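You operate a simulated robot arm through the tools that you are given. There is no shell and no other tool. Be economical: measure what you need, move in short steps, check, and stop when the job is done.

The job below is to be done with a simulated robot arm. You get a single attempt, and the scene is never put back.

JOB
Pump oil into the oil pan up to its line and load the brush from it.
Fine: stand the pan on the cold plate above the green knob; lay the brush back; no spill. Set down upright: oil brush.

The check looks at the end state, three seconds after you hand in, the way a careful person would. Anything else that was tipped, shoved, dropped, spilled or broken makes it a failure.

ROBOT AND FRAMES
A 6-joint arm with a two-finger parallel gripper, fixed in place. Base frame: the origin is at the foot of the arm, x ahead of it, y to its left, z up; the work surface is at about z = 0.862. Units: m, rad, N and s.
With the tool pointing down near the work surface it reaches from about 0.24 to 0.64 m from the base axis. Its first joint turns from -1.152 to 1.152 rad. Payload 2.7 kg.
The tool frame sits at the grasp point between the pads (the TCP): z along the fingers, y along the line on which they close. The tips reach 0.023 m beyond it. The gripper opens to 0.094 m. The fingers are 0.038 m wide and 0.01 m thick; the gripper's body (0.054 by 0.096 m) begins 0.039 m behind the TCP.
Orientation is that of the tool frame in the base frame, as [roll, pitch, yaw] about the fixed x, y, z axes, in that order (R = Rz(yaw) Ry(pitch) Rx(roll)). With the fingers straight down and closing along the base's y, the tool's x points along the base's -x, its y along +y and its z along -z.

CONTROLS
- The arm moves only by the tool apply_moves. Its argument "rows" is a list of rows, each a list of 3 entries, a list of its own where there are three numbers: the closure, from 0 (fully open) to 1 (shut), then the shift along the base's x, y, z in units of 300 mm (1.0 is 300 mm), then the turn, a rotation vector about the base's x, y, z in units of 120 degrees (1.0 is 120 degrees). In form: [[gripper, [x, y, z], [wx, wy, wz]], ...]. A call has 1 to 8 rows; each row is the pose to reach, as a shift and turn from the pose commanded when the call began. A call with a number of a shift or a turn outside -1 to 1 is refused whole. A row lasts 0.2 s, in which the tool goes at most 0.05 m and 0.15 rad; a call with a longer step from one row to the next is refused whole, and so is a gripper value outside its range. A pose out of reach is approached as far as the arm can. The call stops where the force on the tool passes 40 N (or 10 N more than at its start, if that is more) or the arm is blocked; 0.2 s more then pass. The fingers move at their own pace (about 0.045 m/s each) and stop on an object; they squeeze with about 23 N. The grip force told is the motor's: it shows also when the fingers shut on nothing. Time passes only in rows, and 0.2 s behind the last, so rows that repeat a pose let the fingers close. It gives the time, the measured TCP pose, the force on the tool (base axes), the opening and the grip force at its end, in the units of the frame above (readings bear some noise), with the torque about the TCP (base axes, N m) and any sound that the robot's microphone picked up.
- Cameras (640 x 400 px; columns grow to the right, rows downward): "scene" is fixed at [0.0917, -0.4475, 1.4034]; the picture's right is [0.60, -0.80, 0.00], its down [-0.47, -0.35, -0.81] and it looks along [0.65, 0.48, -0.59] (base axes); focal length 214 px, centre (320, 200). "wrist" rides on the gripper at [0.086, 0.016, -0.075] in the tool frame; the picture's right is [-0.18, 0.98, 0.00], its down [-0.58, -0.11, -0.81] and it looks along [-0.79, -0.15, 0.59] (tool axes); focal length 243 px, centre (320, 200). There is no depth. A picture from a camera that has moved, and an enlarged one, comes with that camera's place and axes in the base frame and with its lens.
- get_image(camera): a new picture of that camera. It takes no simulated time.
- inspect(camera, box): a new picture of the part [left, top, right, bottom] of that camera's present view, enlarged. It takes no simulated time.
- finish_job(): hands the job in; it is judged then, once.

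Go step by step. Nothing tells you positions but the pictures and the camera data: compare them with the known pose of the tool, close in by small moves and look again before you grip or let go. The budget is 120 turns and 64 pictures, counting those below and the enlarged ones. Unless the task says otherwise, let go and move clear before handing in, and close with one line.

The tools are called after "Request:" as a command line: name --argument value ..., lists and objects as JSON in quotes. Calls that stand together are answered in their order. apply_moves: Moves the arm, as the interface text tells. Its arguments: {"type":"object","properties":{"rows":{"type":"array"}},"required":["rows"]} The other tools are called the same way: get_image (camera) takes a picture; inspect (camera, box) takes an enlarged picture of a part of a camera's view; finish_job () hands the job in.

At the start:

```text
time: 0.0
tool_pos: [0.3588, 0.0086, 1.3085]
ee_rot: [-3.141, -0.002, 3.14]
wrist_force: [-0.2, -0.3, -0.3]
ft_torque: [0.02, 0.0, 0.0]
width: 0.0941
gripper_force: 0.1
```

scene: 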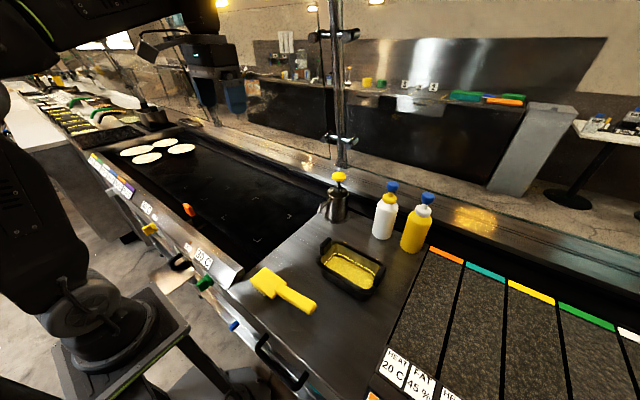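
wrist: 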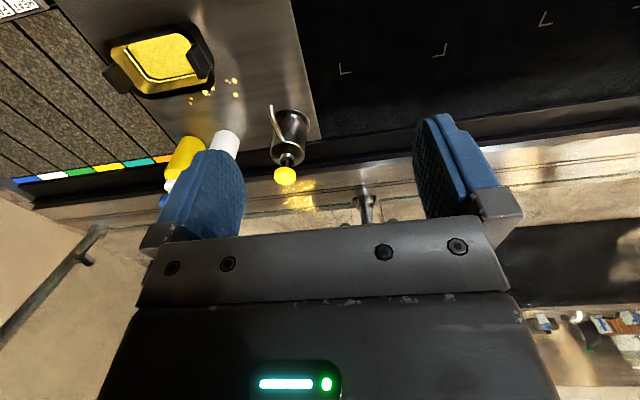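

I see a pan with yellow (oil?), a yellow brush, a pump canister with a yellow head, two bottles and a griddle with knobs. I'll look closer before moving.

Request:
inspect --camera "scene" --box '[220, 150, 460, 330]'

Request:
inspect --camera "scene" --box '[60, 130, 320, 330]'

Request:
inspect --camera "wrist" --box '[60, 0, 380, 200]'

```text
2.22 times, centred on (340, 240) of scene
camera zoom: at [0.0917, -0.4475, 1.4034], right [0.6, -0.8, 0.0], down [-0.47, -0.35, -0.81], along [0.65, 0.48, -0.59], focal length 477 px, centre (276, 111)
```

zoom: 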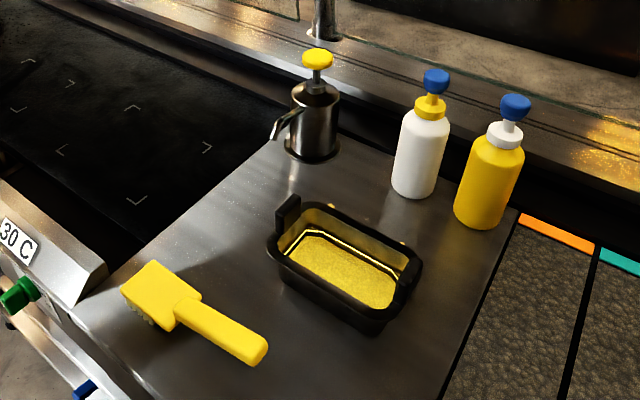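

```text
2.00 times, centred on (190, 230) of scene
camera zoom: at [0.0917, -0.4475, 1.4034], right [0.6, -0.8, 0.0], down [-0.47, -0.35, -0.81], along [0.65, 0.48, -0.59], focal length 429 px, centre (580, 140)
```

zoom: 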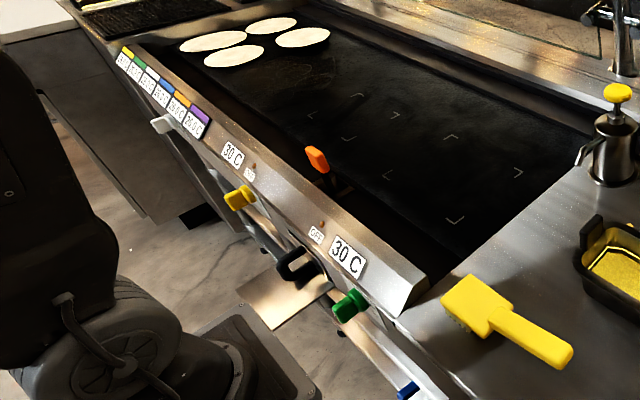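

```text
2.00 times, centred on (220, 100) of wrist
camera zoom: at [0.2717, 0.0239, 1.3834], right [0.18, 0.98, 0.0], down [0.58, -0.11, 0.81], along [0.79, -0.15, -0.59], focal length 485 px, centre (520, 400)
```

zoom: 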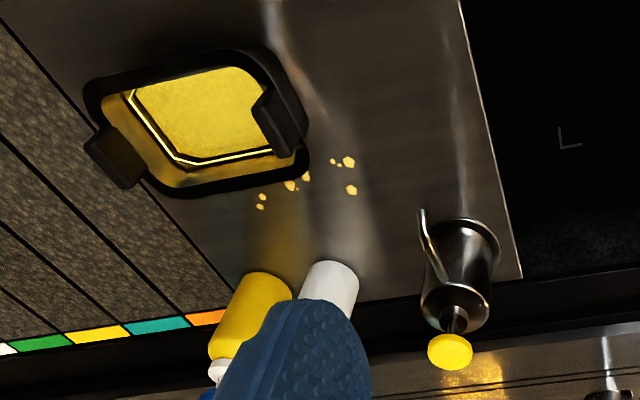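

The pump sits near (0.63,-0.12), the pan near (0.44,-0.28) and the brush near (0.3,-0.2). I'll move to a closer view of the pump and pan to locate them better.

Request:
apply_moves --rows '[[0, [-0.025, -0.09, -0.05], [0, 0, 0]], [0, [-0.05, -0.18, -0.1], [0, 0, 0]], [0, [-0.075, -0.27, -0.15], [0, 0, 0]], [0, [-0.1, -0.36, -0.2], [0, 0, 0]], [0, [-0.125, -0.45, -0.25], [0, 0, 0]], [0, [-0.15, -0.54, -0.3], [0, 0, 0]], [0, [-0.175, -0.63, -0.35], [0, 0, 0]], [0, [-0.2, -0.7, -0.38], [0, 0, 0]]]'

Request:
get_image --camera "wrist"

Request:
get_image --camera "scene"

```text
time: 1.8
tool_pos: [0.2996, -0.2011, 1.1957]
ee_rot: [3.141, 0.0, 3.141]
wrist_force: [0.5, -1.0, 0.3]
ft_torque: [0.01, 0.01, 0.0]
width: 0.0939
gripper_force: 0.1
```

```text
58 pictures are left
camera wrist: at [0.2123, -0.1863, 1.2695], right [0.18, 0.98, 0.0], down [0.58, -0.11, 0.81], along [0.79, -0.15, -0.59], focal length 243 px, centre (320, 200)
```

wrist: 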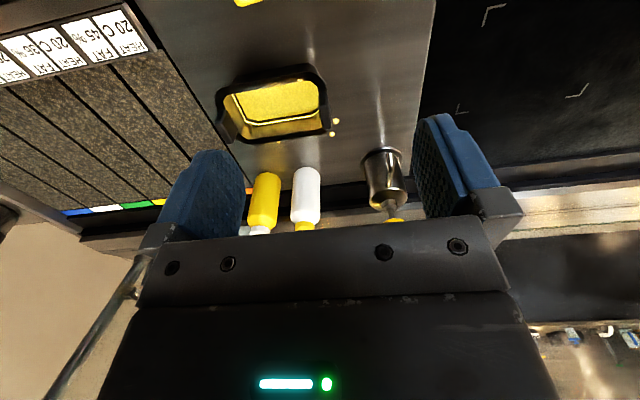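

```text
57 pictures are left
```

scene: 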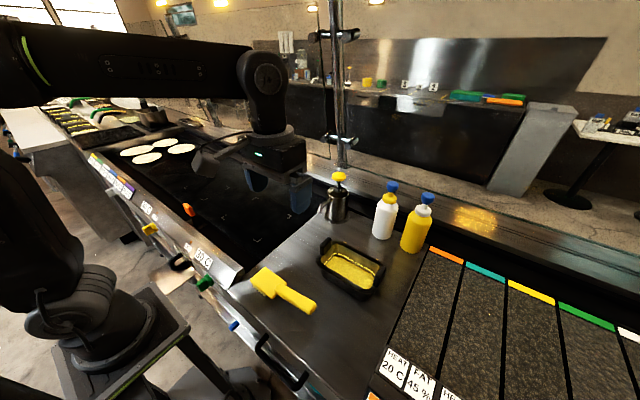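

The view is too shallow, so I'll tilt the tool so that the wrist camera looks down more steeply.

Request:
apply_moves --rows '[[0, [0.05, 0, 0], [0, 0.07, 0]], [0, [0.1, 0, 0], [0, 0.14, 0]], [0, [0.15, 0, 0], [0, 0.21, 0]], [0, [0.2, 0, 0], [0, 0.28, 0]], [0, [0.2, 0, 0], [0, 0.34, 0]]]'

Request:
get_image --camera "wrist"

```text
time: 3.0
tool_pos: [0.3364, -0.2005, 1.1575]
ee_rot: [-3.139, -0.713, -3.142]
wrist_force: [0.0, -0.3, 0.0]
ft_torque: [0.0, 0.02, 0.01]
width: 0.094
gripper_force: 0.1
out of reach, approached as far as the arm can: row 4, 5
```

```text
56 pictures are left
camera wrist: at [0.3185, -0.1851, 1.2711], right [0.14, 0.98, -0.12], down [0.97, -0.11, 0.23], along [0.21, -0.15, -0.97], focal length 243 px, centre (320, 200)
```

wrist: 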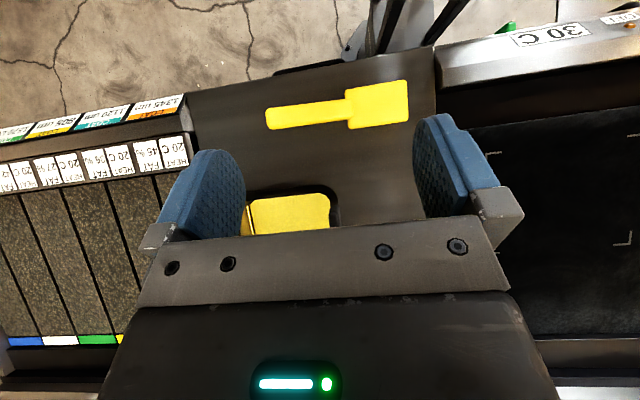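

The brush lies along y with its head at (0.27,-0.14) and its handle end at (0.26,-0.31). Next I'll use a medium tilt to see the pan and pump.

Request:
apply_moves --rows '[[0, [-0.05, 0, 0.05], [0, -0.06, 0]], [0, [-0.1, 0, 0.1], [0, -0.12, 0]], [0, [-0.12, 0, 0.1], [0, -0.18, 0]]]'

Request:
get_image --camera "wrist"

```text
time: 3.8
tool_pos: [0.2995, -0.2014, 1.1889]
ee_rot: [3.141, -0.333, -3.142]
wrist_force: [-0.6, 0.3, 0.0]
ft_torque: [-0.01, -0.01, -0.01]
width: 0.094
gripper_force: 0.1
```

```text
55 pictures are left
camera wrist: at [0.2416, -0.1855, 1.2872], right [0.17, 0.98, -0.06], down [0.81, -0.11, 0.57], along [0.55, -0.15, -0.82], focal length 243 px, centre (320, 200)
```

wrist: 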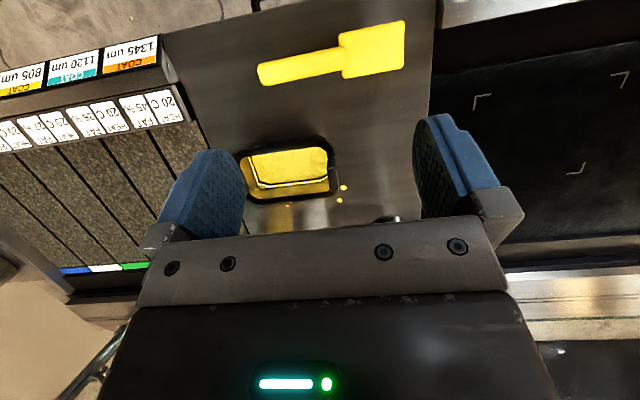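

Request:
inspect --camera "wrist" --box '[220, 100, 420, 225]'

```text
3.20 times, centred on (320, 162) of wrist
camera zoom: at [0.2416, -0.1855, 1.2872], right [0.17, 0.98, -0.06], down [0.81, -0.11, 0.57], along [0.55, -0.15, -0.82], focal length 776 px, centre (320, 320)
```

zoom: 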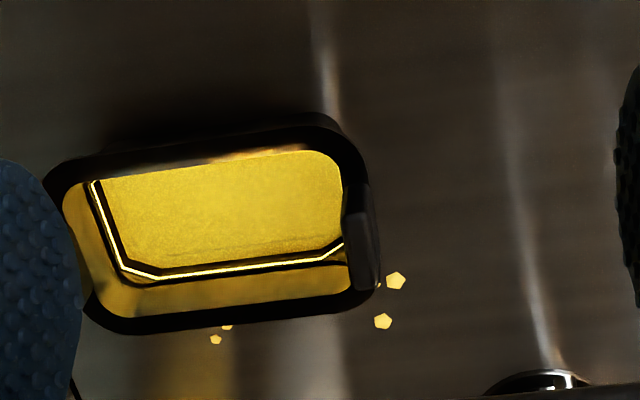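

The pan is centred near (0.43,-0.30) with its long axis along y and an end tab on each side. I'll zoom in on the pump's spout and on the pan.

Request:
inspect --camera "scene" --box '[310, 165, 390, 215]'

Request:
inspect --camera "scene" --box '[300, 225, 400, 305]'

```text
8.00 times, centred on (350, 190) of scene
camera zoom: at [0.0917, -0.4475, 1.4034], right [0.6, -0.8, 0.0], down [-0.47, -0.35, -0.81], along [0.65, 0.48, -0.59], focal length 1716 px, centre (80, 280)
```

zoom: 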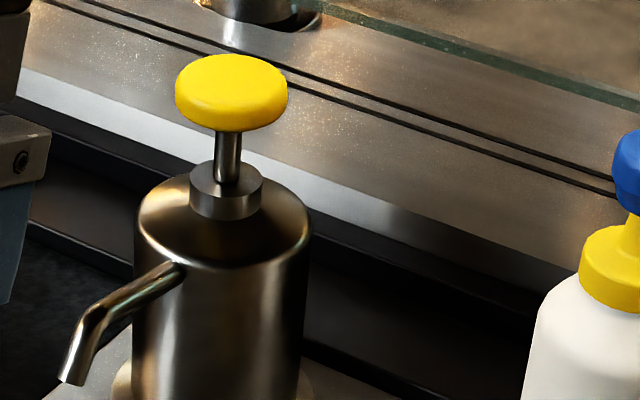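

```text
5.00 times, centred on (350, 265) of scene
camera zoom: at [0.0917, -0.4475, 1.4034], right [0.6, -0.8, 0.0], down [-0.47, -0.35, -0.81], along [0.65, 0.48, -0.59], focal length 1072 px, centre (170, -125)
```

zoom: 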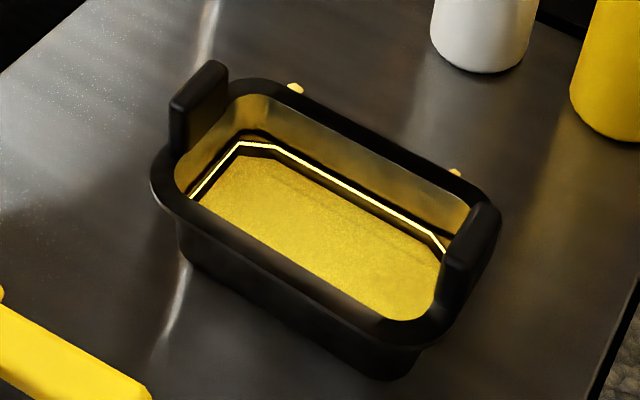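

Spout tip comes out at about (0.525,-0.124,0.955), the pump head at (0.637,-0.122,1.04) and the marked zone behind the green knob at about (0.453,0.12). I'll approach the pan's far (-y) tab from above.

Request:
apply_moves --rows '[[0, [0.05, -0.08, -0.05], [0, -0.03, 0]], [0, [0.1, -0.16, -0.1], [0, -0.06, 0]], [0, [0.16, -0.24, -0.16], [0, -0.09, 0]], [0, [0.22, -0.33, -0.23], [0, -0.12, 0]], [0, [0.28, -0.42, -0.3], [0, -0.159, 0]], [0, [0.34, -0.52, -0.37], [0, -0.159, 0]], [0, [0.4, -0.6, -0.43], [0, -0.159, 0]]]'

Request:
get_image --camera "wrist"

Request:
inspect --camera "scene" --box '[290, 195, 430, 305]'

```text
time: 5.4
tool_pos: [0.4196, -0.3811, 1.0583]
ee_rot: [-3.141, -0.002, -3.141]
wrist_force: [-0.1, -0.7, 1.2]
ft_torque: [0.01, 0.0, -0.03]
width: 0.0941
gripper_force: 0.0
```

```text
51 pictures are left
camera wrist: at [0.3331, -0.366, 1.133], right [0.18, 0.98, 0.0], down [0.58, -0.11, 0.81], along [0.79, -0.15, -0.59], focal length 243 px, centre (320, 200)
```

wrist: 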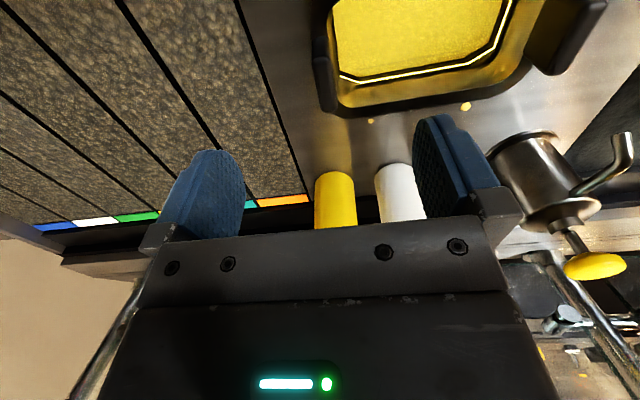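

```text
3.64 times, centred on (360, 250) of scene
camera zoom: at [0.0917, -0.4475, 1.4034], right [0.6, -0.8, 0.0], down [-0.47, -0.35, -0.81], along [0.65, 0.48, -0.59], focal length 780 px, centre (174, 18)
```

zoom: 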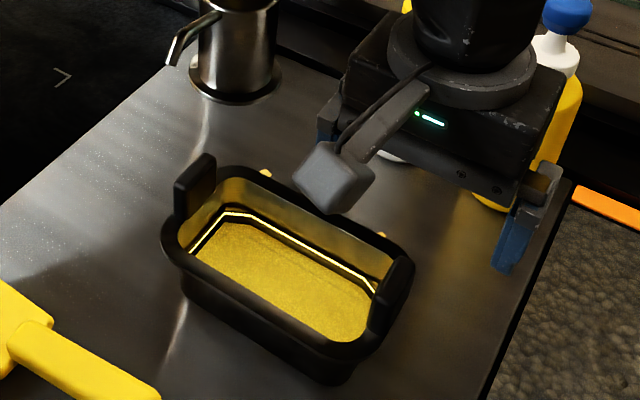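

The far tab is near (0.43,-0.382) with its top around z≈0.95. I'll descend partway and check the alignment.

Request:
apply_moves --rows '[[0, [0.02, 0, -0.1], [0, 0, 0]], [0, [0.04, 0, -0.2], [0, 0, 0]]]'

Request:
get_image --camera "wrist"

Request:
inspect --camera "scene" --box '[320, 225, 420, 305]'

```text
time: 6.0
tool_pos: [0.4317, -0.3809, 0.9984]
ee_rot: [3.141, -0.003, -3.142]
wrist_force: [-0.9, 0.3, -0.1]
ft_torque: [-0.01, -0.01, -0.03]
width: 0.0941
gripper_force: 0.1
```

```text
49 pictures are left
camera wrist: at [0.3454, -0.366, 1.0734], right [0.18, 0.98, 0.0], down [0.58, -0.11, 0.81], along [0.79, -0.15, -0.59], focal length 243 px, centre (320, 200)
```

wrist: 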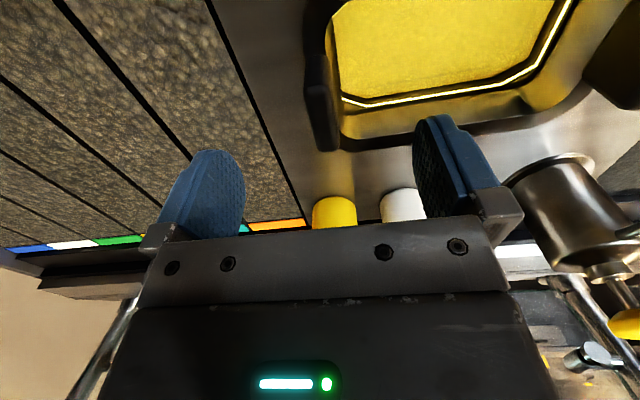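

```text
5.00 times, centred on (370, 265) of scene
camera zoom: at [0.0917, -0.4475, 1.4034], right [0.6, -0.8, 0.0], down [-0.47, -0.35, -0.81], along [0.65, 0.48, -0.59], focal length 1072 px, centre (70, -125)
```

zoom: 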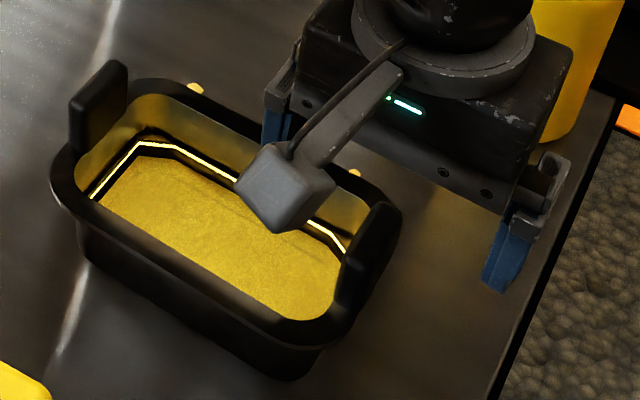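

The tab is centred at about (0.432,-0.383), aligned with the tool. I'll descend further and check again.

Request:
apply_moves --rows '[[0, [0, -0.005, -0.08], [0, 0, 0]], [0, [0, -0.007, -0.15], [0, 0, 0]], [0, [0, -0.007, -0.2], [0, 0, 0]]]'

Request:
get_image --camera "wrist"

Request:
inspect --camera "scene" --box '[320, 225, 420, 305]'

```text
time: 6.8
tool_pos: [0.4323, -0.3823, 0.938]
ee_rot: [3.14, -0.003, 3.141]
wrist_force: [0.7, -0.5, 0.0]
ft_torque: [-0.03, -0.02, 0.0]
width: 0.0942
gripper_force: 0.1
```

```text
47 pictures are left
camera wrist: at [0.3449, -0.3677, 1.0134], right [0.18, 0.98, 0.0], down [0.58, -0.11, 0.81], along [0.79, -0.15, -0.59], focal length 243 px, centre (320, 200)
```

wrist: 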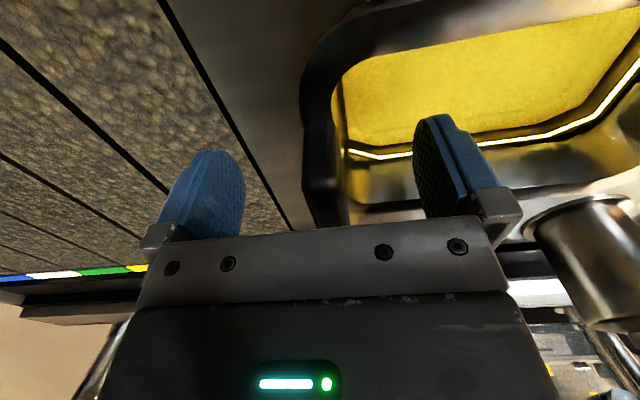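

```text
5.00 times, centred on (370, 265) of scene
camera zoom: at [0.0917, -0.4475, 1.4034], right [0.6, -0.8, 0.0], down [-0.47, -0.35, -0.81], along [0.65, 0.48, -0.59], focal length 1072 px, centre (70, -125)
```

zoom: 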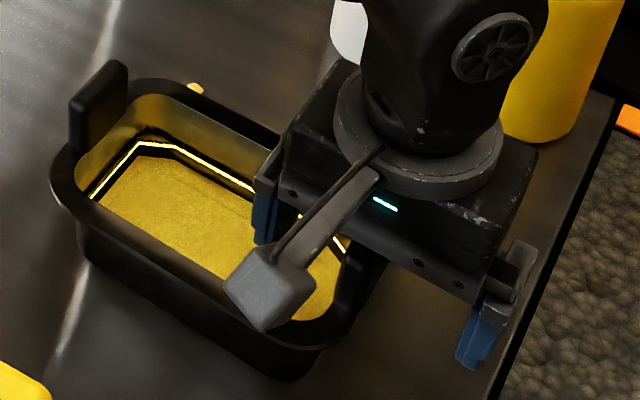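

The tab sits between the fingers at the right height, so I'll close on it.

Request:
apply_moves --rows '[[1, [0, 0, 0], [0, 0, 0]], [1, [0, 0, 0], [0, 0, 0]], [1, [0, 0, 0], [0, 0, 0]], [1, [0, 0, 0], [0, 0, 0]], [1, [0, 0, 0], [0, 0, 0]], [1, [0, 0, 0], [0, 0, 0]]]'

Request:
inspect --camera "scene" --box '[320, 225, 420, 305]'

```text
time: 8.2
tool_pos: [0.4321, -0.3829, 0.9392]
ee_rot: [3.141, -0.001, 3.14]
wrist_force: [-0.3, 0.6, 0.8]
ft_torque: [0.55, 0.06, -0.04]
width: 0.0161
gripper_force: 23.3
```

```text
5.00 times, centred on (370, 265) of scene
camera zoom: at [0.0917, -0.4475, 1.4035], right [0.6, -0.8, 0.0], down [-0.47, -0.35, -0.81], along [0.65, 0.48, -0.59], focal length 1072 px, centre (70, -125)
```

zoom: 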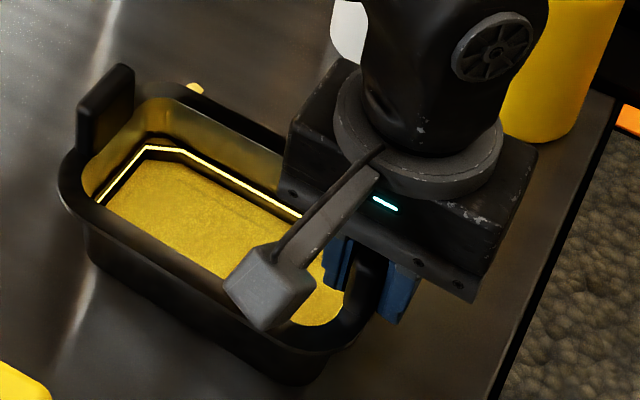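

Gripped with 16 mm of tab between the pads. I'll lift slightly and check the tilt.

Request:
apply_moves --rows '[[1, [0, 0, 0.04], [0, 0, 0]], [1, [0, 0, 0.08], [0, 0, 0]], [1, [0, 0, 0.08], [0, 0, 0]]]'

Request:
inspect --camera "scene" --box '[310, 215, 410, 305]'

```text
time: 9.0
tool_pos: [0.4318, -0.3834, 0.9634]
ee_rot: [-3.141, -0.003, 3.141]
wrist_force: [-0.2, -0.2, -3.5]
ft_torque: [-0.29, 0.04, 0.02]
width: 0.0158
gripper_force: 22.9
```

```text
4.44 times, centred on (360, 260) of scene
camera zoom: at [0.0917, -0.4475, 1.4034], right [0.6, -0.8, 0.0], down [-0.47, -0.35, -0.81], along [0.65, 0.48, -0.59], focal length 953 px, centre (142, -67)
```

zoom: 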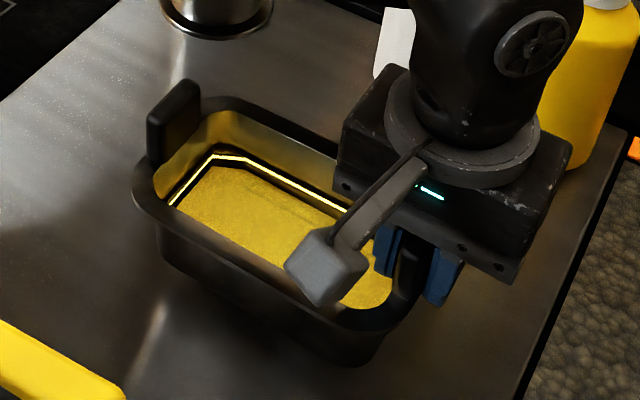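

The pan is held level with about 3.5 N of weight. I'll carry it to the pump, moving along +y first and then +x, under the spout.

Request:
apply_moves --rows '[[1, [0, 0.1, -0.01], [0, 0, 0]], [1, [0, 0.21, -0.02], [0, 0, 0]], [1, [0, 0.33, -0.03], [0, 0, 0]], [1, [0, 0.43, -0.04], [0, 0, 0]], [1, [0, 0.47, -0.04], [0, 0, 0]]]'

Request:
get_image --camera "wrist"

Request:
inspect --camera "scene" --box '[260, 165, 400, 275]'

```text
time: 10.2
tool_pos: [0.4314, -0.2407, 0.9503]
ee_rot: [-3.14, -0.001, -3.141]
wrist_force: [0.4, 0.4, -4.0]
ft_torque: [-0.29, -0.03, 0.02]
width: 0.0155
gripper_force: 23.2
```

```text
43 pictures are left
camera wrist: at [0.3444, -0.227, 1.0257], right [0.18, 0.98, 0.0], down [0.58, -0.11, 0.81], along [0.79, -0.15, -0.59], focal length 243 px, centre (320, 200)
```

wrist: 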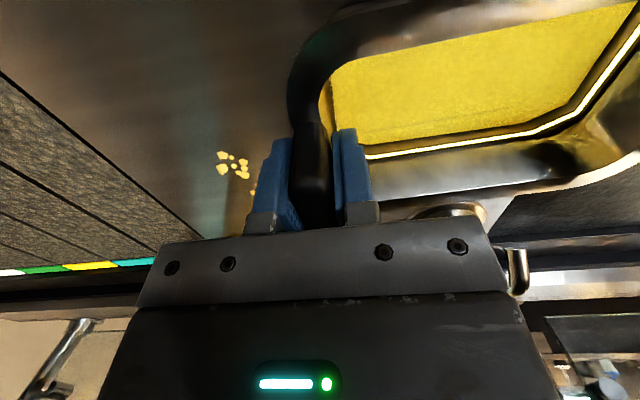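

```text
3.64 times, centred on (330, 220) of scene
camera zoom: at [0.0917, -0.4475, 1.4034], right [0.6, -0.8, 0.0], down [-0.47, -0.35, -0.81], along [0.65, 0.48, -0.59], focal length 780 px, centre (284, 127)
```

zoom: 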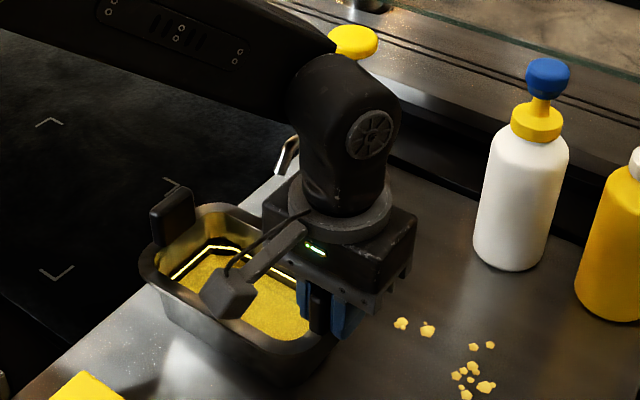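

The pan hangs level beside the pump. Now I'll slide it +x under the spout, staying low.

Request:
apply_moves --rows '[[1, [0.08, 0, 0], [0, 0, 0]], [1, [0.16, 0, 0], [0, 0, 0]], [1, [0.24, 0, 0], [0, 0, 0]], [1, [0.283, 0, 0], [0, 0, 0]], [1, [0.283, 0, 0], [0, 0, 0]]]'

Request:
get_image --camera "wrist"

Request:
inspect --camera "scene" --box '[280, 155, 400, 250]'

```text
time: 11.4
tool_pos: [0.5165, -0.2415, 0.9511]
ee_rot: [3.141, -0.002, -3.14]
wrist_force: [-0.5, 0.0, -4.1]
ft_torque: [-0.29, -0.05, -0.04]
width: 0.016
gripper_force: 23.3
```

```text
41 pictures are left
camera wrist: at [0.4293, -0.2261, 1.0256], right [0.18, 0.98, 0.0], down [0.58, -0.11, 0.8], along [0.79, -0.15, -0.59], focal length 243 px, centre (320, 200)
```

wrist: 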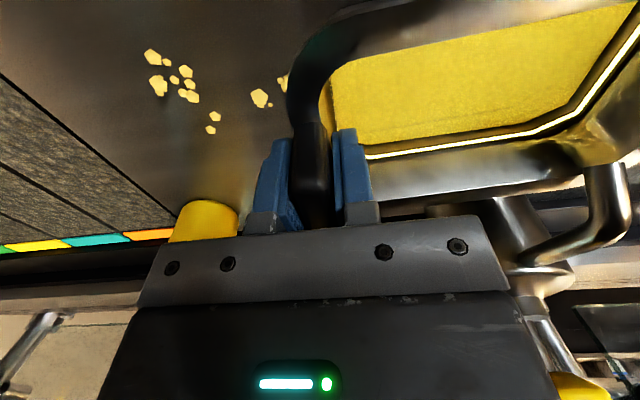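

```text
4.21 times, centred on (340, 202) of scene
camera zoom: at [0.0918, -0.4475, 1.4034], right [0.6, -0.8, 0.0], down [-0.47, -0.35, -0.81], along [0.65, 0.48, -0.59], focal length 903 px, centre (236, 190)
```

zoom: 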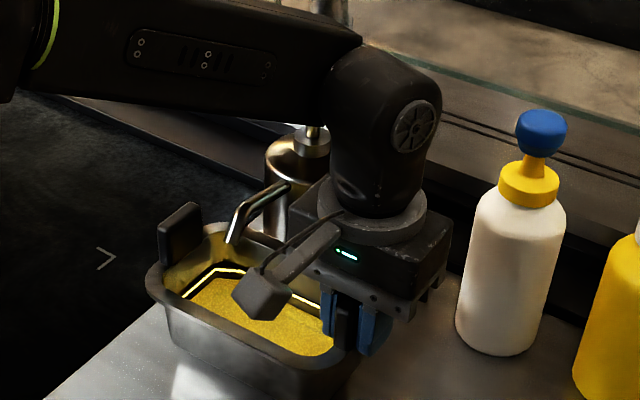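

The spout tip lies over the pan's interior. I'll set the pan down and release it.

Request:
apply_moves --rows '[[1, [0, 0, -0.02], [0, 0, 0]], [1, [0, 0, -0.038], [0, 0, 0]], [1, [0, 0, -0.04], [0, 0, 0]], [0.5, [0, 0, -0.04], [0, 0, 0]], [0.3, [0, 0, -0.04], [0, 0, 0]], [0.3, [0, 0, -0.04], [0, 0, 0]], [0.3, [0, 0, -0.04], [0, 0, 0]]]'

Request:
inspect --camera "scene" --box '[280, 155, 400, 250]'

```text
time: 13.0
tool_pos: [0.5164, -0.2426, 0.9383]
ee_rot: [-3.141, -0.001, 3.142]
wrist_force: [0.3, -0.5, 0.7]
ft_torque: [0.02, 0.0, -0.01]
width: 0.0657
gripper_force: 0.0
```

```text
4.21 times, centred on (340, 202) of scene
camera zoom: at [0.0917, -0.4475, 1.4034], right [0.6, -0.8, 0.0], down [-0.47, -0.35, -0.81], along [0.65, 0.48, -0.59], focal length 903 px, centre (236, 190)
```

zoom: 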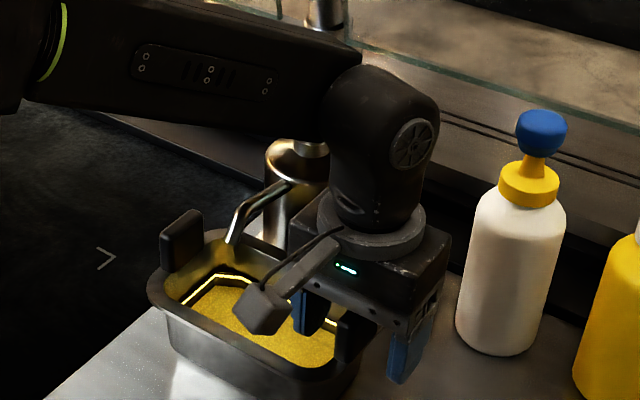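

Pan is standing and free. I'll rise and move above the pump head with the fingers closed.

Request:
apply_moves --rows '[[0.3, [0, 0, 0.14], [0, 0, 0]], [0.3, [0, 0, 0.28], [0, 0, 0]], [0.6, [0, 0, 0.42], [0, 0, 0]], [1, [0, 0, 0.56], [0, 0, 0]], [1, [0, 0.1, 0.64], [0, 0, 0]], [1, [0.1, 0.2, 0.64], [0, 0, 0]], [1, [0.2, 0.3, 0.64], [0, 0, 0]], [1, [0.3, 0.4, 0.64], [0, 0, 0]]]'

Request:
get_image --camera "wrist"

Request:
get_image --camera "scene"

```text
time: 14.8
tool_pos: [0.5792, -0.1267, 1.1232]
ee_rot: [3.141, -0.005, 3.14]
wrist_force: [0.5, 0.6, 0.7]
ft_torque: [0.01, 0.03, -0.04]
width: 0.0001
gripper_force: 23.2
out of reach, approached as far as the arm can: row 7, 8
```

```text
38 pictures are left
camera wrist: at [0.4934, -0.1114, 1.1981], right [0.18, 0.98, 0.0], down [0.58, -0.11, 0.8], along [0.79, -0.15, -0.59], focal length 243 px, centre (320, 200)
```

wrist: 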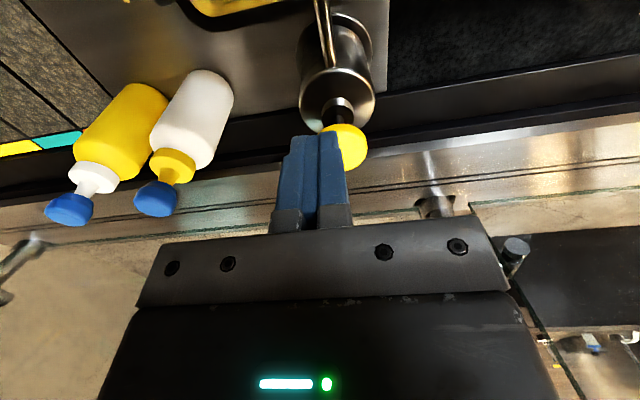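

```text
37 pictures are left
```

scene: 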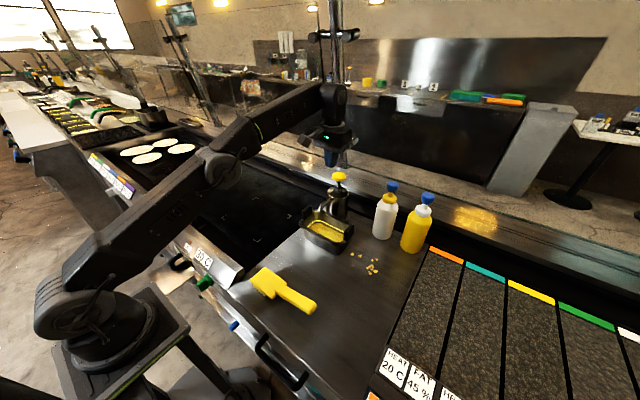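

Straight-down reach ends at x≈0.58, so I'll tilt the fingers forward about 0.6 rad to get over the pump head at roughly (0.637,-0.118).

Request:
apply_moves --rows '[[1, [0, 0.01, 0], [0, -0.07, 0]], [1, [0.03, 0.02, 0], [0, -0.14, 0]], [1, [0.1, 0.028, 0], [0, -0.21, 0]], [1, [0.17, 0.028, -0.03], [0, -0.2865, 0]], [1, [0.2, 0.028, -0.06], [0, -0.2865, 0]]]'

Request:
get_image --camera "wrist"

Request:
inspect --camera "scene" --box '[280, 115, 400, 205]'

```text
refused: row 4 steps farther than a row can; nothing moved
```

```text
36 pictures are left
camera wrist: at [0.4934, -0.1114, 1.1981], right [0.18, 0.98, 0.0], down [0.58, -0.11, 0.8], along [0.79, -0.15, -0.59], focal length 243 px, centre (320, 200)
```

wrist: 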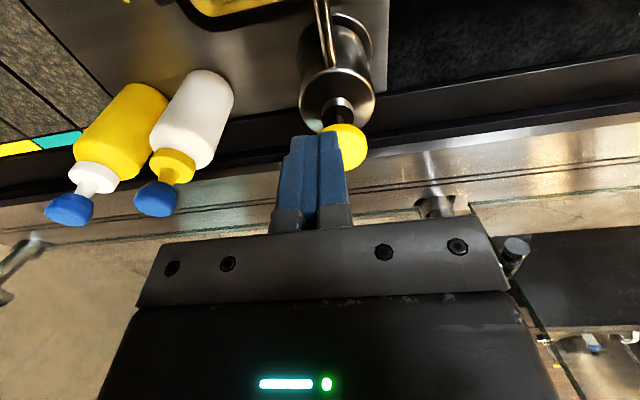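

```text
4.44 times, centred on (340, 160) of scene
camera zoom: at [0.0917, -0.4475, 1.4034], right [0.6, -0.8, 0.0], down [-0.47, -0.35, -0.81], along [0.65, 0.48, -0.59], focal length 953 px, centre (231, 378)
```

zoom: 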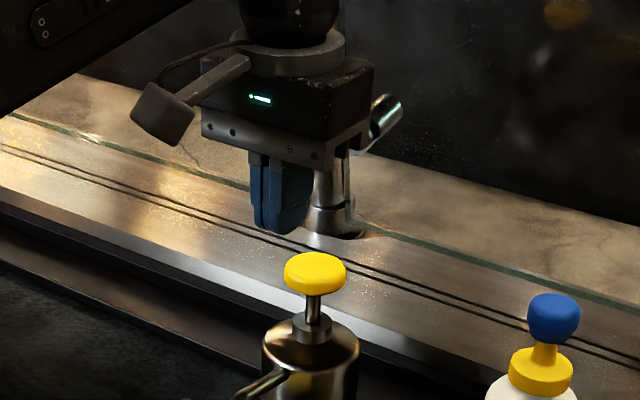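

One row turned too far for the per-row limit. I'll resend the same motion with smaller turns.

Request:
apply_moves --rows '[[1, [0, 0.01, 0], [0, -0.07, 0]], [1, [0.03, 0.02, 0], [0, -0.14, 0]], [1, [0.1, 0.028, 0], [0, -0.21, 0]], [1, [0.17, 0.028, -0.03], [0, -0.28, 0]], [1, [0.2, 0.028, -0.06], [0, -0.2865, 0]]]'

Request:
inspect --camera "wrist" --box '[220, 50, 420, 200]'

Request:
inspect --camera "scene" --box '[290, 145, 390, 220]'

```text
time: 16.0
tool_pos: [0.6396, -0.119, 1.1044]
ee_rot: [-3.141, 0.597, 3.141]
wrist_force: [1.6, 0.3, -0.2]
ft_torque: [-0.04, -0.03, -0.02]
width: 0.0001
gripper_force: 22.9
```

```text
2.67 times, centred on (320, 125) of wrist
camera zoom: at [0.5264, -0.1035, 1.118], right [0.15, 0.98, 0.1], down [0.03, -0.11, 0.99], along [0.99, -0.15, -0.04], focal length 647 px, centre (320, 400)
```

zoom: 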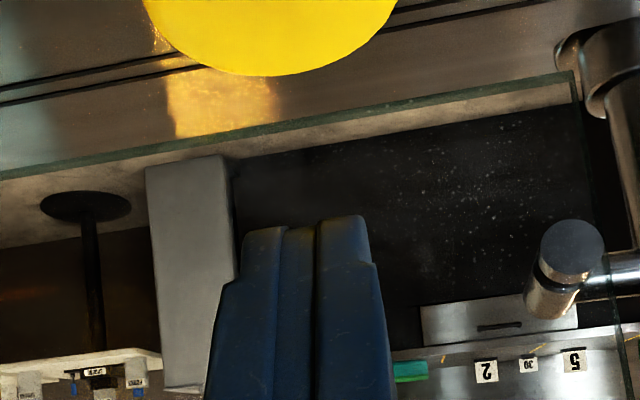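

```text
5.33 times, centred on (340, 182) of scene
camera zoom: at [0.0917, -0.4475, 1.4034], right [0.6, -0.8, 0.0], down [-0.47, -0.35, -0.81], along [0.65, 0.48, -0.59], focal length 1144 px, centre (213, 293)
```

zoom: 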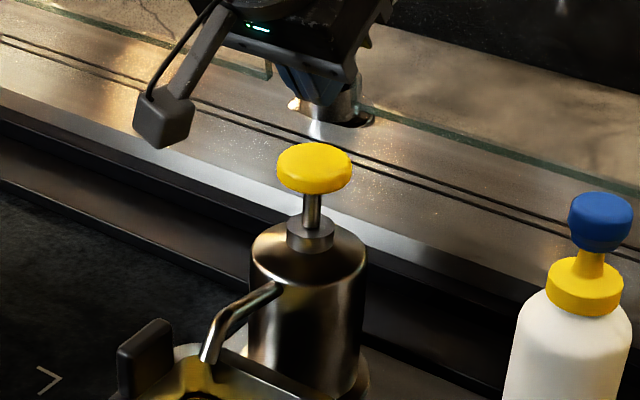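

The head is at y≈-0.122 with its top near z=1.047. I'll shift 3 mm and descend to light contact.

Request:
apply_moves --rows '[[1, [-0.005, -0.01, -0.04], [0, 0, 0]], [1, [-0.005, -0.01, -0.08], [0, 0, 0]], [1, [-0.005, -0.01, -0.1], [0, 0, 0]]]'

Request:
inspect --camera "scene" --box '[290, 145, 390, 220]'

```text
time: 16.8
tool_pos: [0.6384, -0.1219, 1.0754]
ee_rot: [-3.14, 0.599, 3.141]
wrist_force: [-0.3, 0.5, -0.7]
ft_torque: [0.04, -0.01, 0.02]
width: 0.0
gripper_force: 23.2
```

```text
5.33 times, centred on (340, 182) of scene
camera zoom: at [0.0917, -0.4475, 1.4034], right [0.6, -0.8, 0.0], down [-0.47, -0.35, -0.81], along [0.65, 0.48, -0.59], focal length 1144 px, centre (213, 293)
```

zoom: 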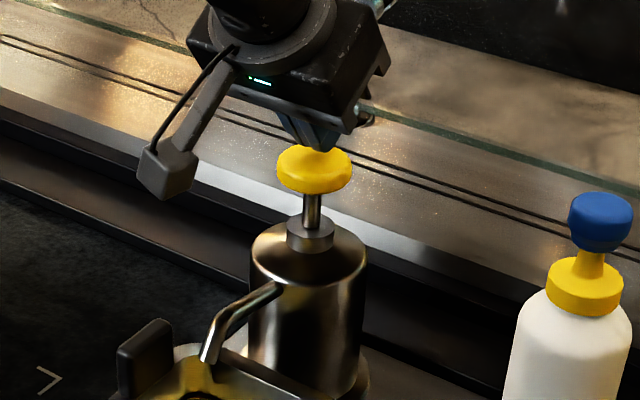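

The tip is right above the head. I'll press down in small steps.

Request:
apply_moves --rows '[[1, [-0.012, 0, -0.03], [0, 0, 0]], [1, [-0.012, 0, -0.06], [0, 0, 0]], [1, [-0.012, 0, -0.09], [0, 0, 0]]]'

Request:
inspect --camera "scene" --box '[290, 155, 390, 240]'

```text
time: 17.6
tool_pos: [0.6353, -0.1221, 1.0528]
ee_rot: [-3.138, 0.603, -3.141]
wrist_force: [-6.0, 3.3, 17.2]
ft_torque: [0.1, 0.16, -0.09]
width: 0.0003
gripper_force: 23.5
```

```text
4.71 times, centred on (340, 198) of scene
camera zoom: at [0.0912, -0.4474, 1.4035], right [0.6, -0.8, 0.0], down [-0.47, -0.35, -0.81], along [0.65, 0.48, -0.59], focal length 1009 px, centre (226, 212)
```

zoom: 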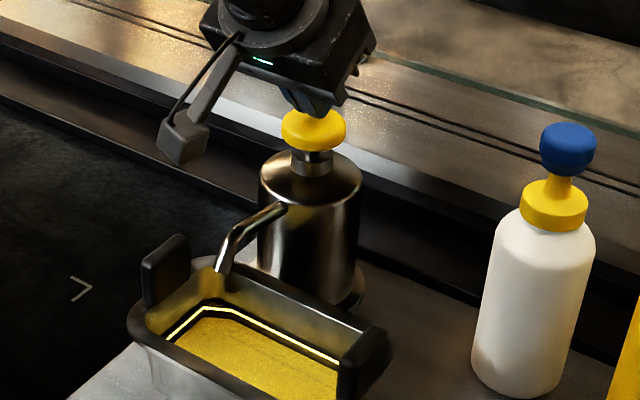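

The head is nearly down at 17 N, with no visible oil flow yet. I'll press the rest of the stroke.

Request:
apply_moves --rows '[[1, [0, 0, -0.015], [0, 0, 0]], [1, [0, 0, -0.03], [0, 0, 0]]]'

Request:
inspect --camera "scene" --box '[290, 155, 390, 240]'

```text
time: 18.1
tool_pos: [0.6372, -0.1211, 1.0523]
ee_rot: [-3.137, 0.615, -3.139]
wrist_force: [-1.3, -0.5, 7.0]
ft_torque: [0.01, 0.04, 0.05]
width: 0.0
gripper_force: 23.1
stopped in row 2: the force on the tool passed its limit at 43 N (the readings are from after the stop); the commanded pose is now the measured one
```

```text
4.71 times, centred on (340, 198) of scene
camera zoom: at [0.0915, -0.4475, 1.4035], right [0.6, -0.8, 0.0], down [-0.47, -0.35, -0.81], along [0.65, 0.48, -0.59], focal length 1009 px, centre (226, 212)
```

zoom: 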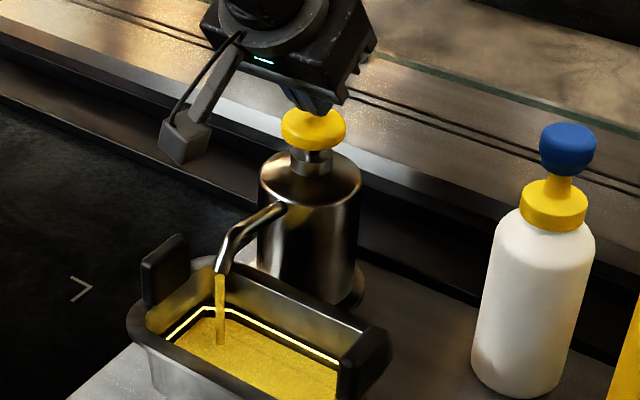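

Oil is streaming into the pan. I'll lift off and see how much one stroke gives.

Request:
apply_moves --rows '[[1, [0, 0, 0.06], [0, 0, 0]], [1, [0, 0, 0.1], [0, 0, 0]], [1, [0, 0, 0.1], [0, 0, 0]], [1, [0, 0, 0.1], [0, 0, 0]]]'

Request:
inspect --camera "scene" --box '[290, 190, 370, 250]'

```text
time: 19.1
tool_pos: [0.6356, -0.1219, 1.0809]
ee_rot: [-3.14, 0.608, -3.139]
wrist_force: [0.2, 0.0, -1.0]
ft_torque: [0.0, 0.04, -0.02]
width: 0.0
gripper_force: 22.7
```

```text
6.67 times, centred on (330, 220) of scene
camera zoom: at [0.0917, -0.4475, 1.4034], right [0.6, -0.8, 0.0], down [-0.47, -0.35, -0.81], along [0.65, 0.48, -0.59], focal length 1430 px, centre (253, 67)
```

zoom: 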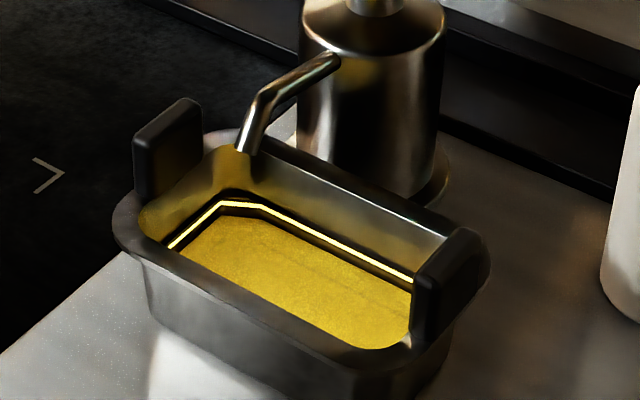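

The rise from one stroke is small. I'll press again, in one call, and compare.

Request:
apply_moves --rows '[[1, [0, 0, -0.05], [0, 0, 0]], [1, [0, 0, -0.1], [0, 0, 0]], [1, [0, 0, -0.108], [0, 0, 0]], [1, [0, 0, -0.108], [0, 0, 0]], [1, [0, 0, -0.05], [0, 0, 0]], [1, [0, 0, 0], [0, 0, 0]], [1, [0, 0, 0], [0, 0, 0]], [1, [0, 0, 0], [0, 0, 0]]]'

Request:
inspect --camera "scene" --box '[290, 190, 370, 250]'

```text
time: 20.9
tool_pos: [0.6362, -0.1212, 1.0804]
ee_rot: [-3.139, 0.608, -3.14]
wrist_force: [0.4, 1.2, 0.2]
ft_torque: [-0.04, -0.02, 0.02]
width: 0.0002
gripper_force: 23.6
```

```text
6.67 times, centred on (330, 220) of scene
camera zoom: at [0.0917, -0.4475, 1.4034], right [0.6, -0.8, 0.0], down [-0.47, -0.35, -0.81], along [0.65, 0.48, -0.59], focal length 1430 px, centre (253, 67)
```

zoom: 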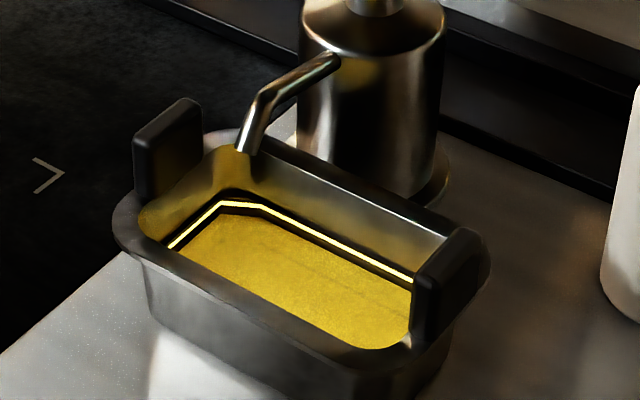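

There's a slight rise. I'll do another stroke and look while holding to confirm the flow.

Request:
apply_moves --rows '[[1, [0, 0, -0.05], [0, 0, 0]], [1, [0, 0, -0.1], [0, 0, 0]], [1, [0, 0, -0.11], [0, 0, 0]]]'

Request:
inspect --camera "scene" --box '[300, 190, 360, 250]'

```text
time: 21.7
tool_pos: [0.6364, -0.1218, 1.0512]
ee_rot: [-3.139, 0.618, -3.139]
wrist_force: [-10.6, 4.8, 21.5]
ft_torque: [0.17, 0.33, -0.01]
width: 0.0
gripper_force: 23.0
```

```text
6.67 times, centred on (330, 220) of scene
camera zoom: at [0.0909, -0.4473, 1.4036], right [0.6, -0.8, 0.0], down [-0.47, -0.35, -0.81], along [0.65, 0.48, -0.59], focal length 1430 px, centre (253, 67)
```

zoom: 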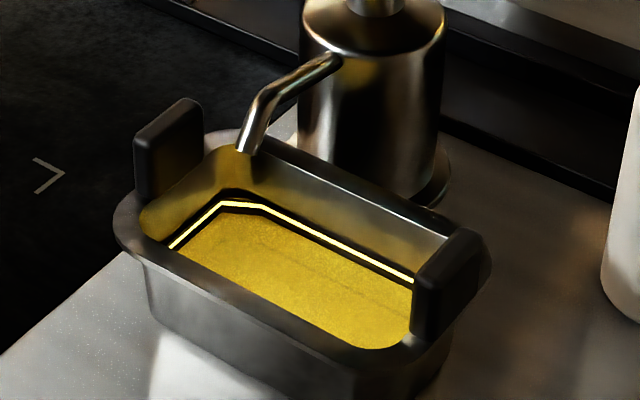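

No stream yet at this instant. I'll hold briefly and check again.

Request:
apply_moves --rows '[[1, [0, 0, 0], [0, 0, 0]]]'

Request:
inspect --camera "scene" --box '[290, 165, 390, 250]'

```text
time: 22.1
tool_pos: [0.636, -0.1219, 1.0511]
ee_rot: [-3.138, 0.618, -3.138]
wrist_force: [-7.4, 3.3, 23.9]
ft_torque: [0.17, 0.28, 0.04]
width: 0.0001
gripper_force: 23.5
```

```text
4.71 times, centred on (340, 208) of scene
camera zoom: at [0.0909, -0.4473, 1.4036], right [0.6, -0.8, 0.0], down [-0.47, -0.35, -0.81], along [0.65, 0.48, -0.59], focal length 1009 px, centre (226, 165)
```

zoom: 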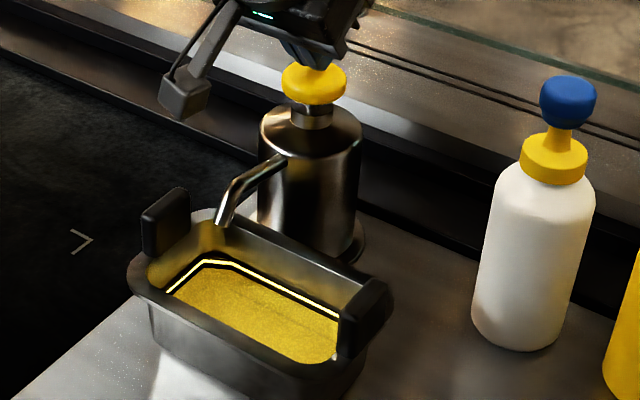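

The stroke isn't quite at its end. I'll push a little harder.

Request:
apply_moves --rows '[[1, [-0.01, 0, -0.015], [0, 0, 0]], [1, [-0.01, 0, -0.03], [0, 0, 0]]]'

Request:
inspect --camera "scene" --box '[290, 165, 390, 250]'

```text
time: 22.7
tool_pos: [0.6366, -0.1214, 1.0521]
ee_rot: [-3.134, 0.64, -3.138]
wrist_force: [-1.1, -0.5, 7.5]
ft_torque: [0.0, 0.04, 0.02]
width: 0.0
gripper_force: 22.7
stopped in row 2: the force on the tool passed its limit at 41 N (the readings are from after the stop); the commanded pose is now the measured one
```

```text
4.71 times, centred on (340, 208) of scene
camera zoom: at [0.0915, -0.4475, 1.4035], right [0.6, -0.8, 0.0], down [-0.47, -0.35, -0.81], along [0.65, 0.48, -0.59], focal length 1009 px, centre (226, 165)
```

zoom: 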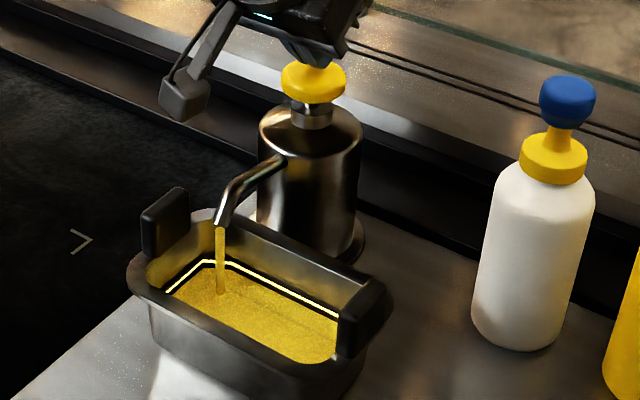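

Oil flows again. I'll lift off and compare the level.

Request:
apply_moves --rows '[[1, [0, 0, 0.06], [0, 0.01, 0]], [1, [0, 0, 0.1], [0, 0.015, 0]], [1, [0, 0, 0.1], [0, 0.015, 0]], [1, [0, 0, 0.1], [0, 0.015, 0]]]'

Request:
inspect --camera "scene" --box '[300, 205, 360, 245]'

```text
time: 23.7
tool_pos: [0.6359, -0.1215, 1.0814]
ee_rot: [-3.134, 0.604, -3.137]
wrist_force: [-0.2, 0.2, -0.1]
ft_torque: [-0.01, 0.02, 0.0]
width: 0.0
gripper_force: 23.3
```

```text
10.00 times, centred on (330, 225) of scene
camera zoom: at [0.0917, -0.4475, 1.4034], right [0.6, -0.8, 0.0], down [-0.47, -0.35, -0.81], along [0.65, 0.48, -0.59], focal length 2145 px, centre (220, -50)
```

zoom: 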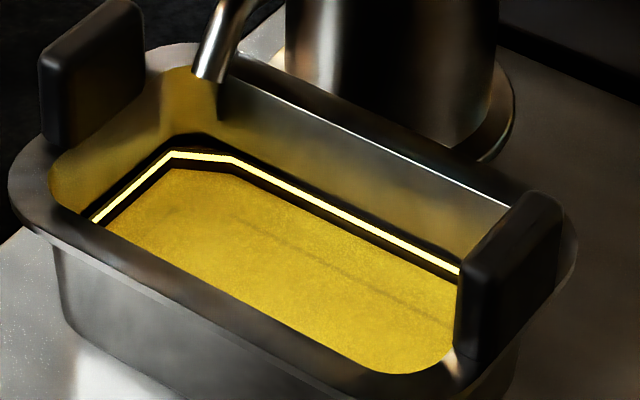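

Level is about 6 mm below the line. I'll do another full stroke until the force stop, then lift.

Request:
apply_moves --rows '[[1, [0, 0, -0.05], [0, 0, 0]], [1, [0, 0, -0.1], [0, 0, 0]], [1, [-0.01, 0, -0.115], [0, 0, 0]], [1, [-0.01, 0, -0.13], [0, 0, 0]], [1, [-0.01, 0, -0.145], [0, 0, 0]]]'

Request:
apply_moves --rows '[[1, [0, 0, 0.06], [0, 0.01, 0]], [1, [0, 0, 0.1], [0, 0.015, 0]], [1, [0, 0, 0.1], [0, 0.015, 0]], [1, [0, 0, 0.1], [0, 0.015, 0]]]'

Request:
inspect --camera "scene" --box '[300, 205, 360, 245]'

```text
time: 24.9
tool_pos: [0.6367, -0.1214, 1.0528]
ee_rot: [-3.127, 0.632, -3.134]
wrist_force: [-1.9, 0.5, 8.4]
ft_torque: [0.04, 0.06, 0.02]
width: 0.0001
gripper_force: 23.2
stopped in row 5: the force on the tool passed its limit at 43 N (the readings are from after the stop); the commanded pose is now the measured one
```

```text
time: 25.9
tool_pos: [0.6357, -0.1215, 1.0798]
ee_rot: [-3.131, 0.597, -3.135]
wrist_force: [0.3, -0.1, -0.6]
ft_torque: [0.0, 0.01, -0.01]
width: 0.0003
gripper_force: 22.9
```

```text
10.00 times, centred on (330, 225) of scene
camera zoom: at [0.0917, -0.4475, 1.4034], right [0.6, -0.8, 0.0], down [-0.47, -0.35, -0.81], along [0.65, 0.48, -0.59], focal length 2145 px, centre (220, -50)
```

zoom: 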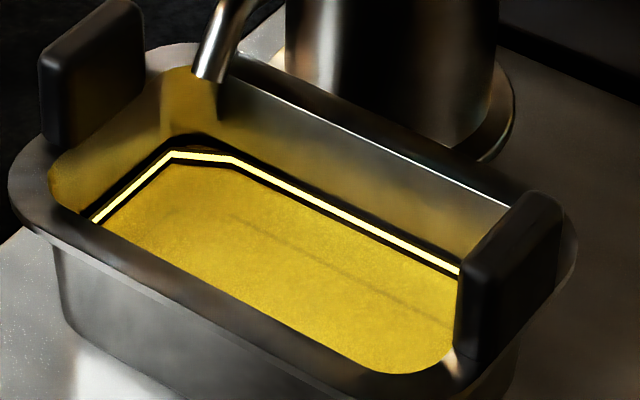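

The gap has halved with that dose, so another stroke should bring it to the line.

Request:
apply_moves --rows '[[1, [0, 0, -0.05], [0, 0, 0]], [1, [0, 0, -0.1], [0, 0, 0]], [1, [-0.01, 0, -0.115], [0, 0, 0]], [1, [-0.01, 0, -0.13], [0, 0, 0]], [1, [-0.01, 0, -0.145], [0, 0, 0]]]'

Request:
apply_moves --rows '[[1, [0, 0, 0.06], [0, 0.01, 0]], [1, [0, 0, 0.1], [0, 0.015, 0]], [1, [0, 0, 0.1], [0, 0.015, 0]], [1, [0, 0, 0.1], [0, 0.015, 0]]]'

Request:
inspect --camera "scene" --box '[310, 208, 355, 238]'

```text
time: 27.1
tool_pos: [0.6353, -0.1219, 1.0527]
ee_rot: [-3.123, 0.622, -3.132]
wrist_force: [-1.9, 1.1, 7.3]
ft_torque: [0.02, 0.05, 0.06]
width: 0.0
gripper_force: 22.6
stopped in row 5: the force on the tool passed its limit at 43 N (the readings are from after the stop); the commanded pose is now the measured one
```

```text
time: 28.1
tool_pos: [0.6359, -0.1229, 1.0801]
ee_rot: [-3.127, 0.585, -3.134]
wrist_force: [-0.8, -1.2, 0.4]
ft_torque: [0.0, 0.01, 0.01]
width: 0.0001
gripper_force: 23.7
```

```text
13.33 times, centred on (332, 223) of scene
camera zoom: at [0.0917, -0.4475, 1.4034], right [0.6, -0.8, 0.0], down [-0.47, -0.35, -0.81], along [0.65, 0.48, -0.59], focal length 2860 px, centre (153, -107)
```

zoom: 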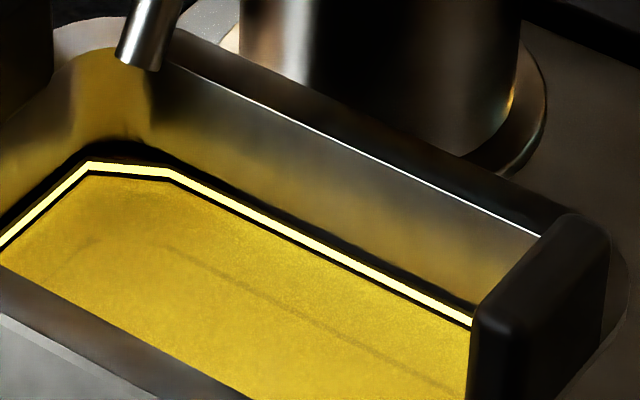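

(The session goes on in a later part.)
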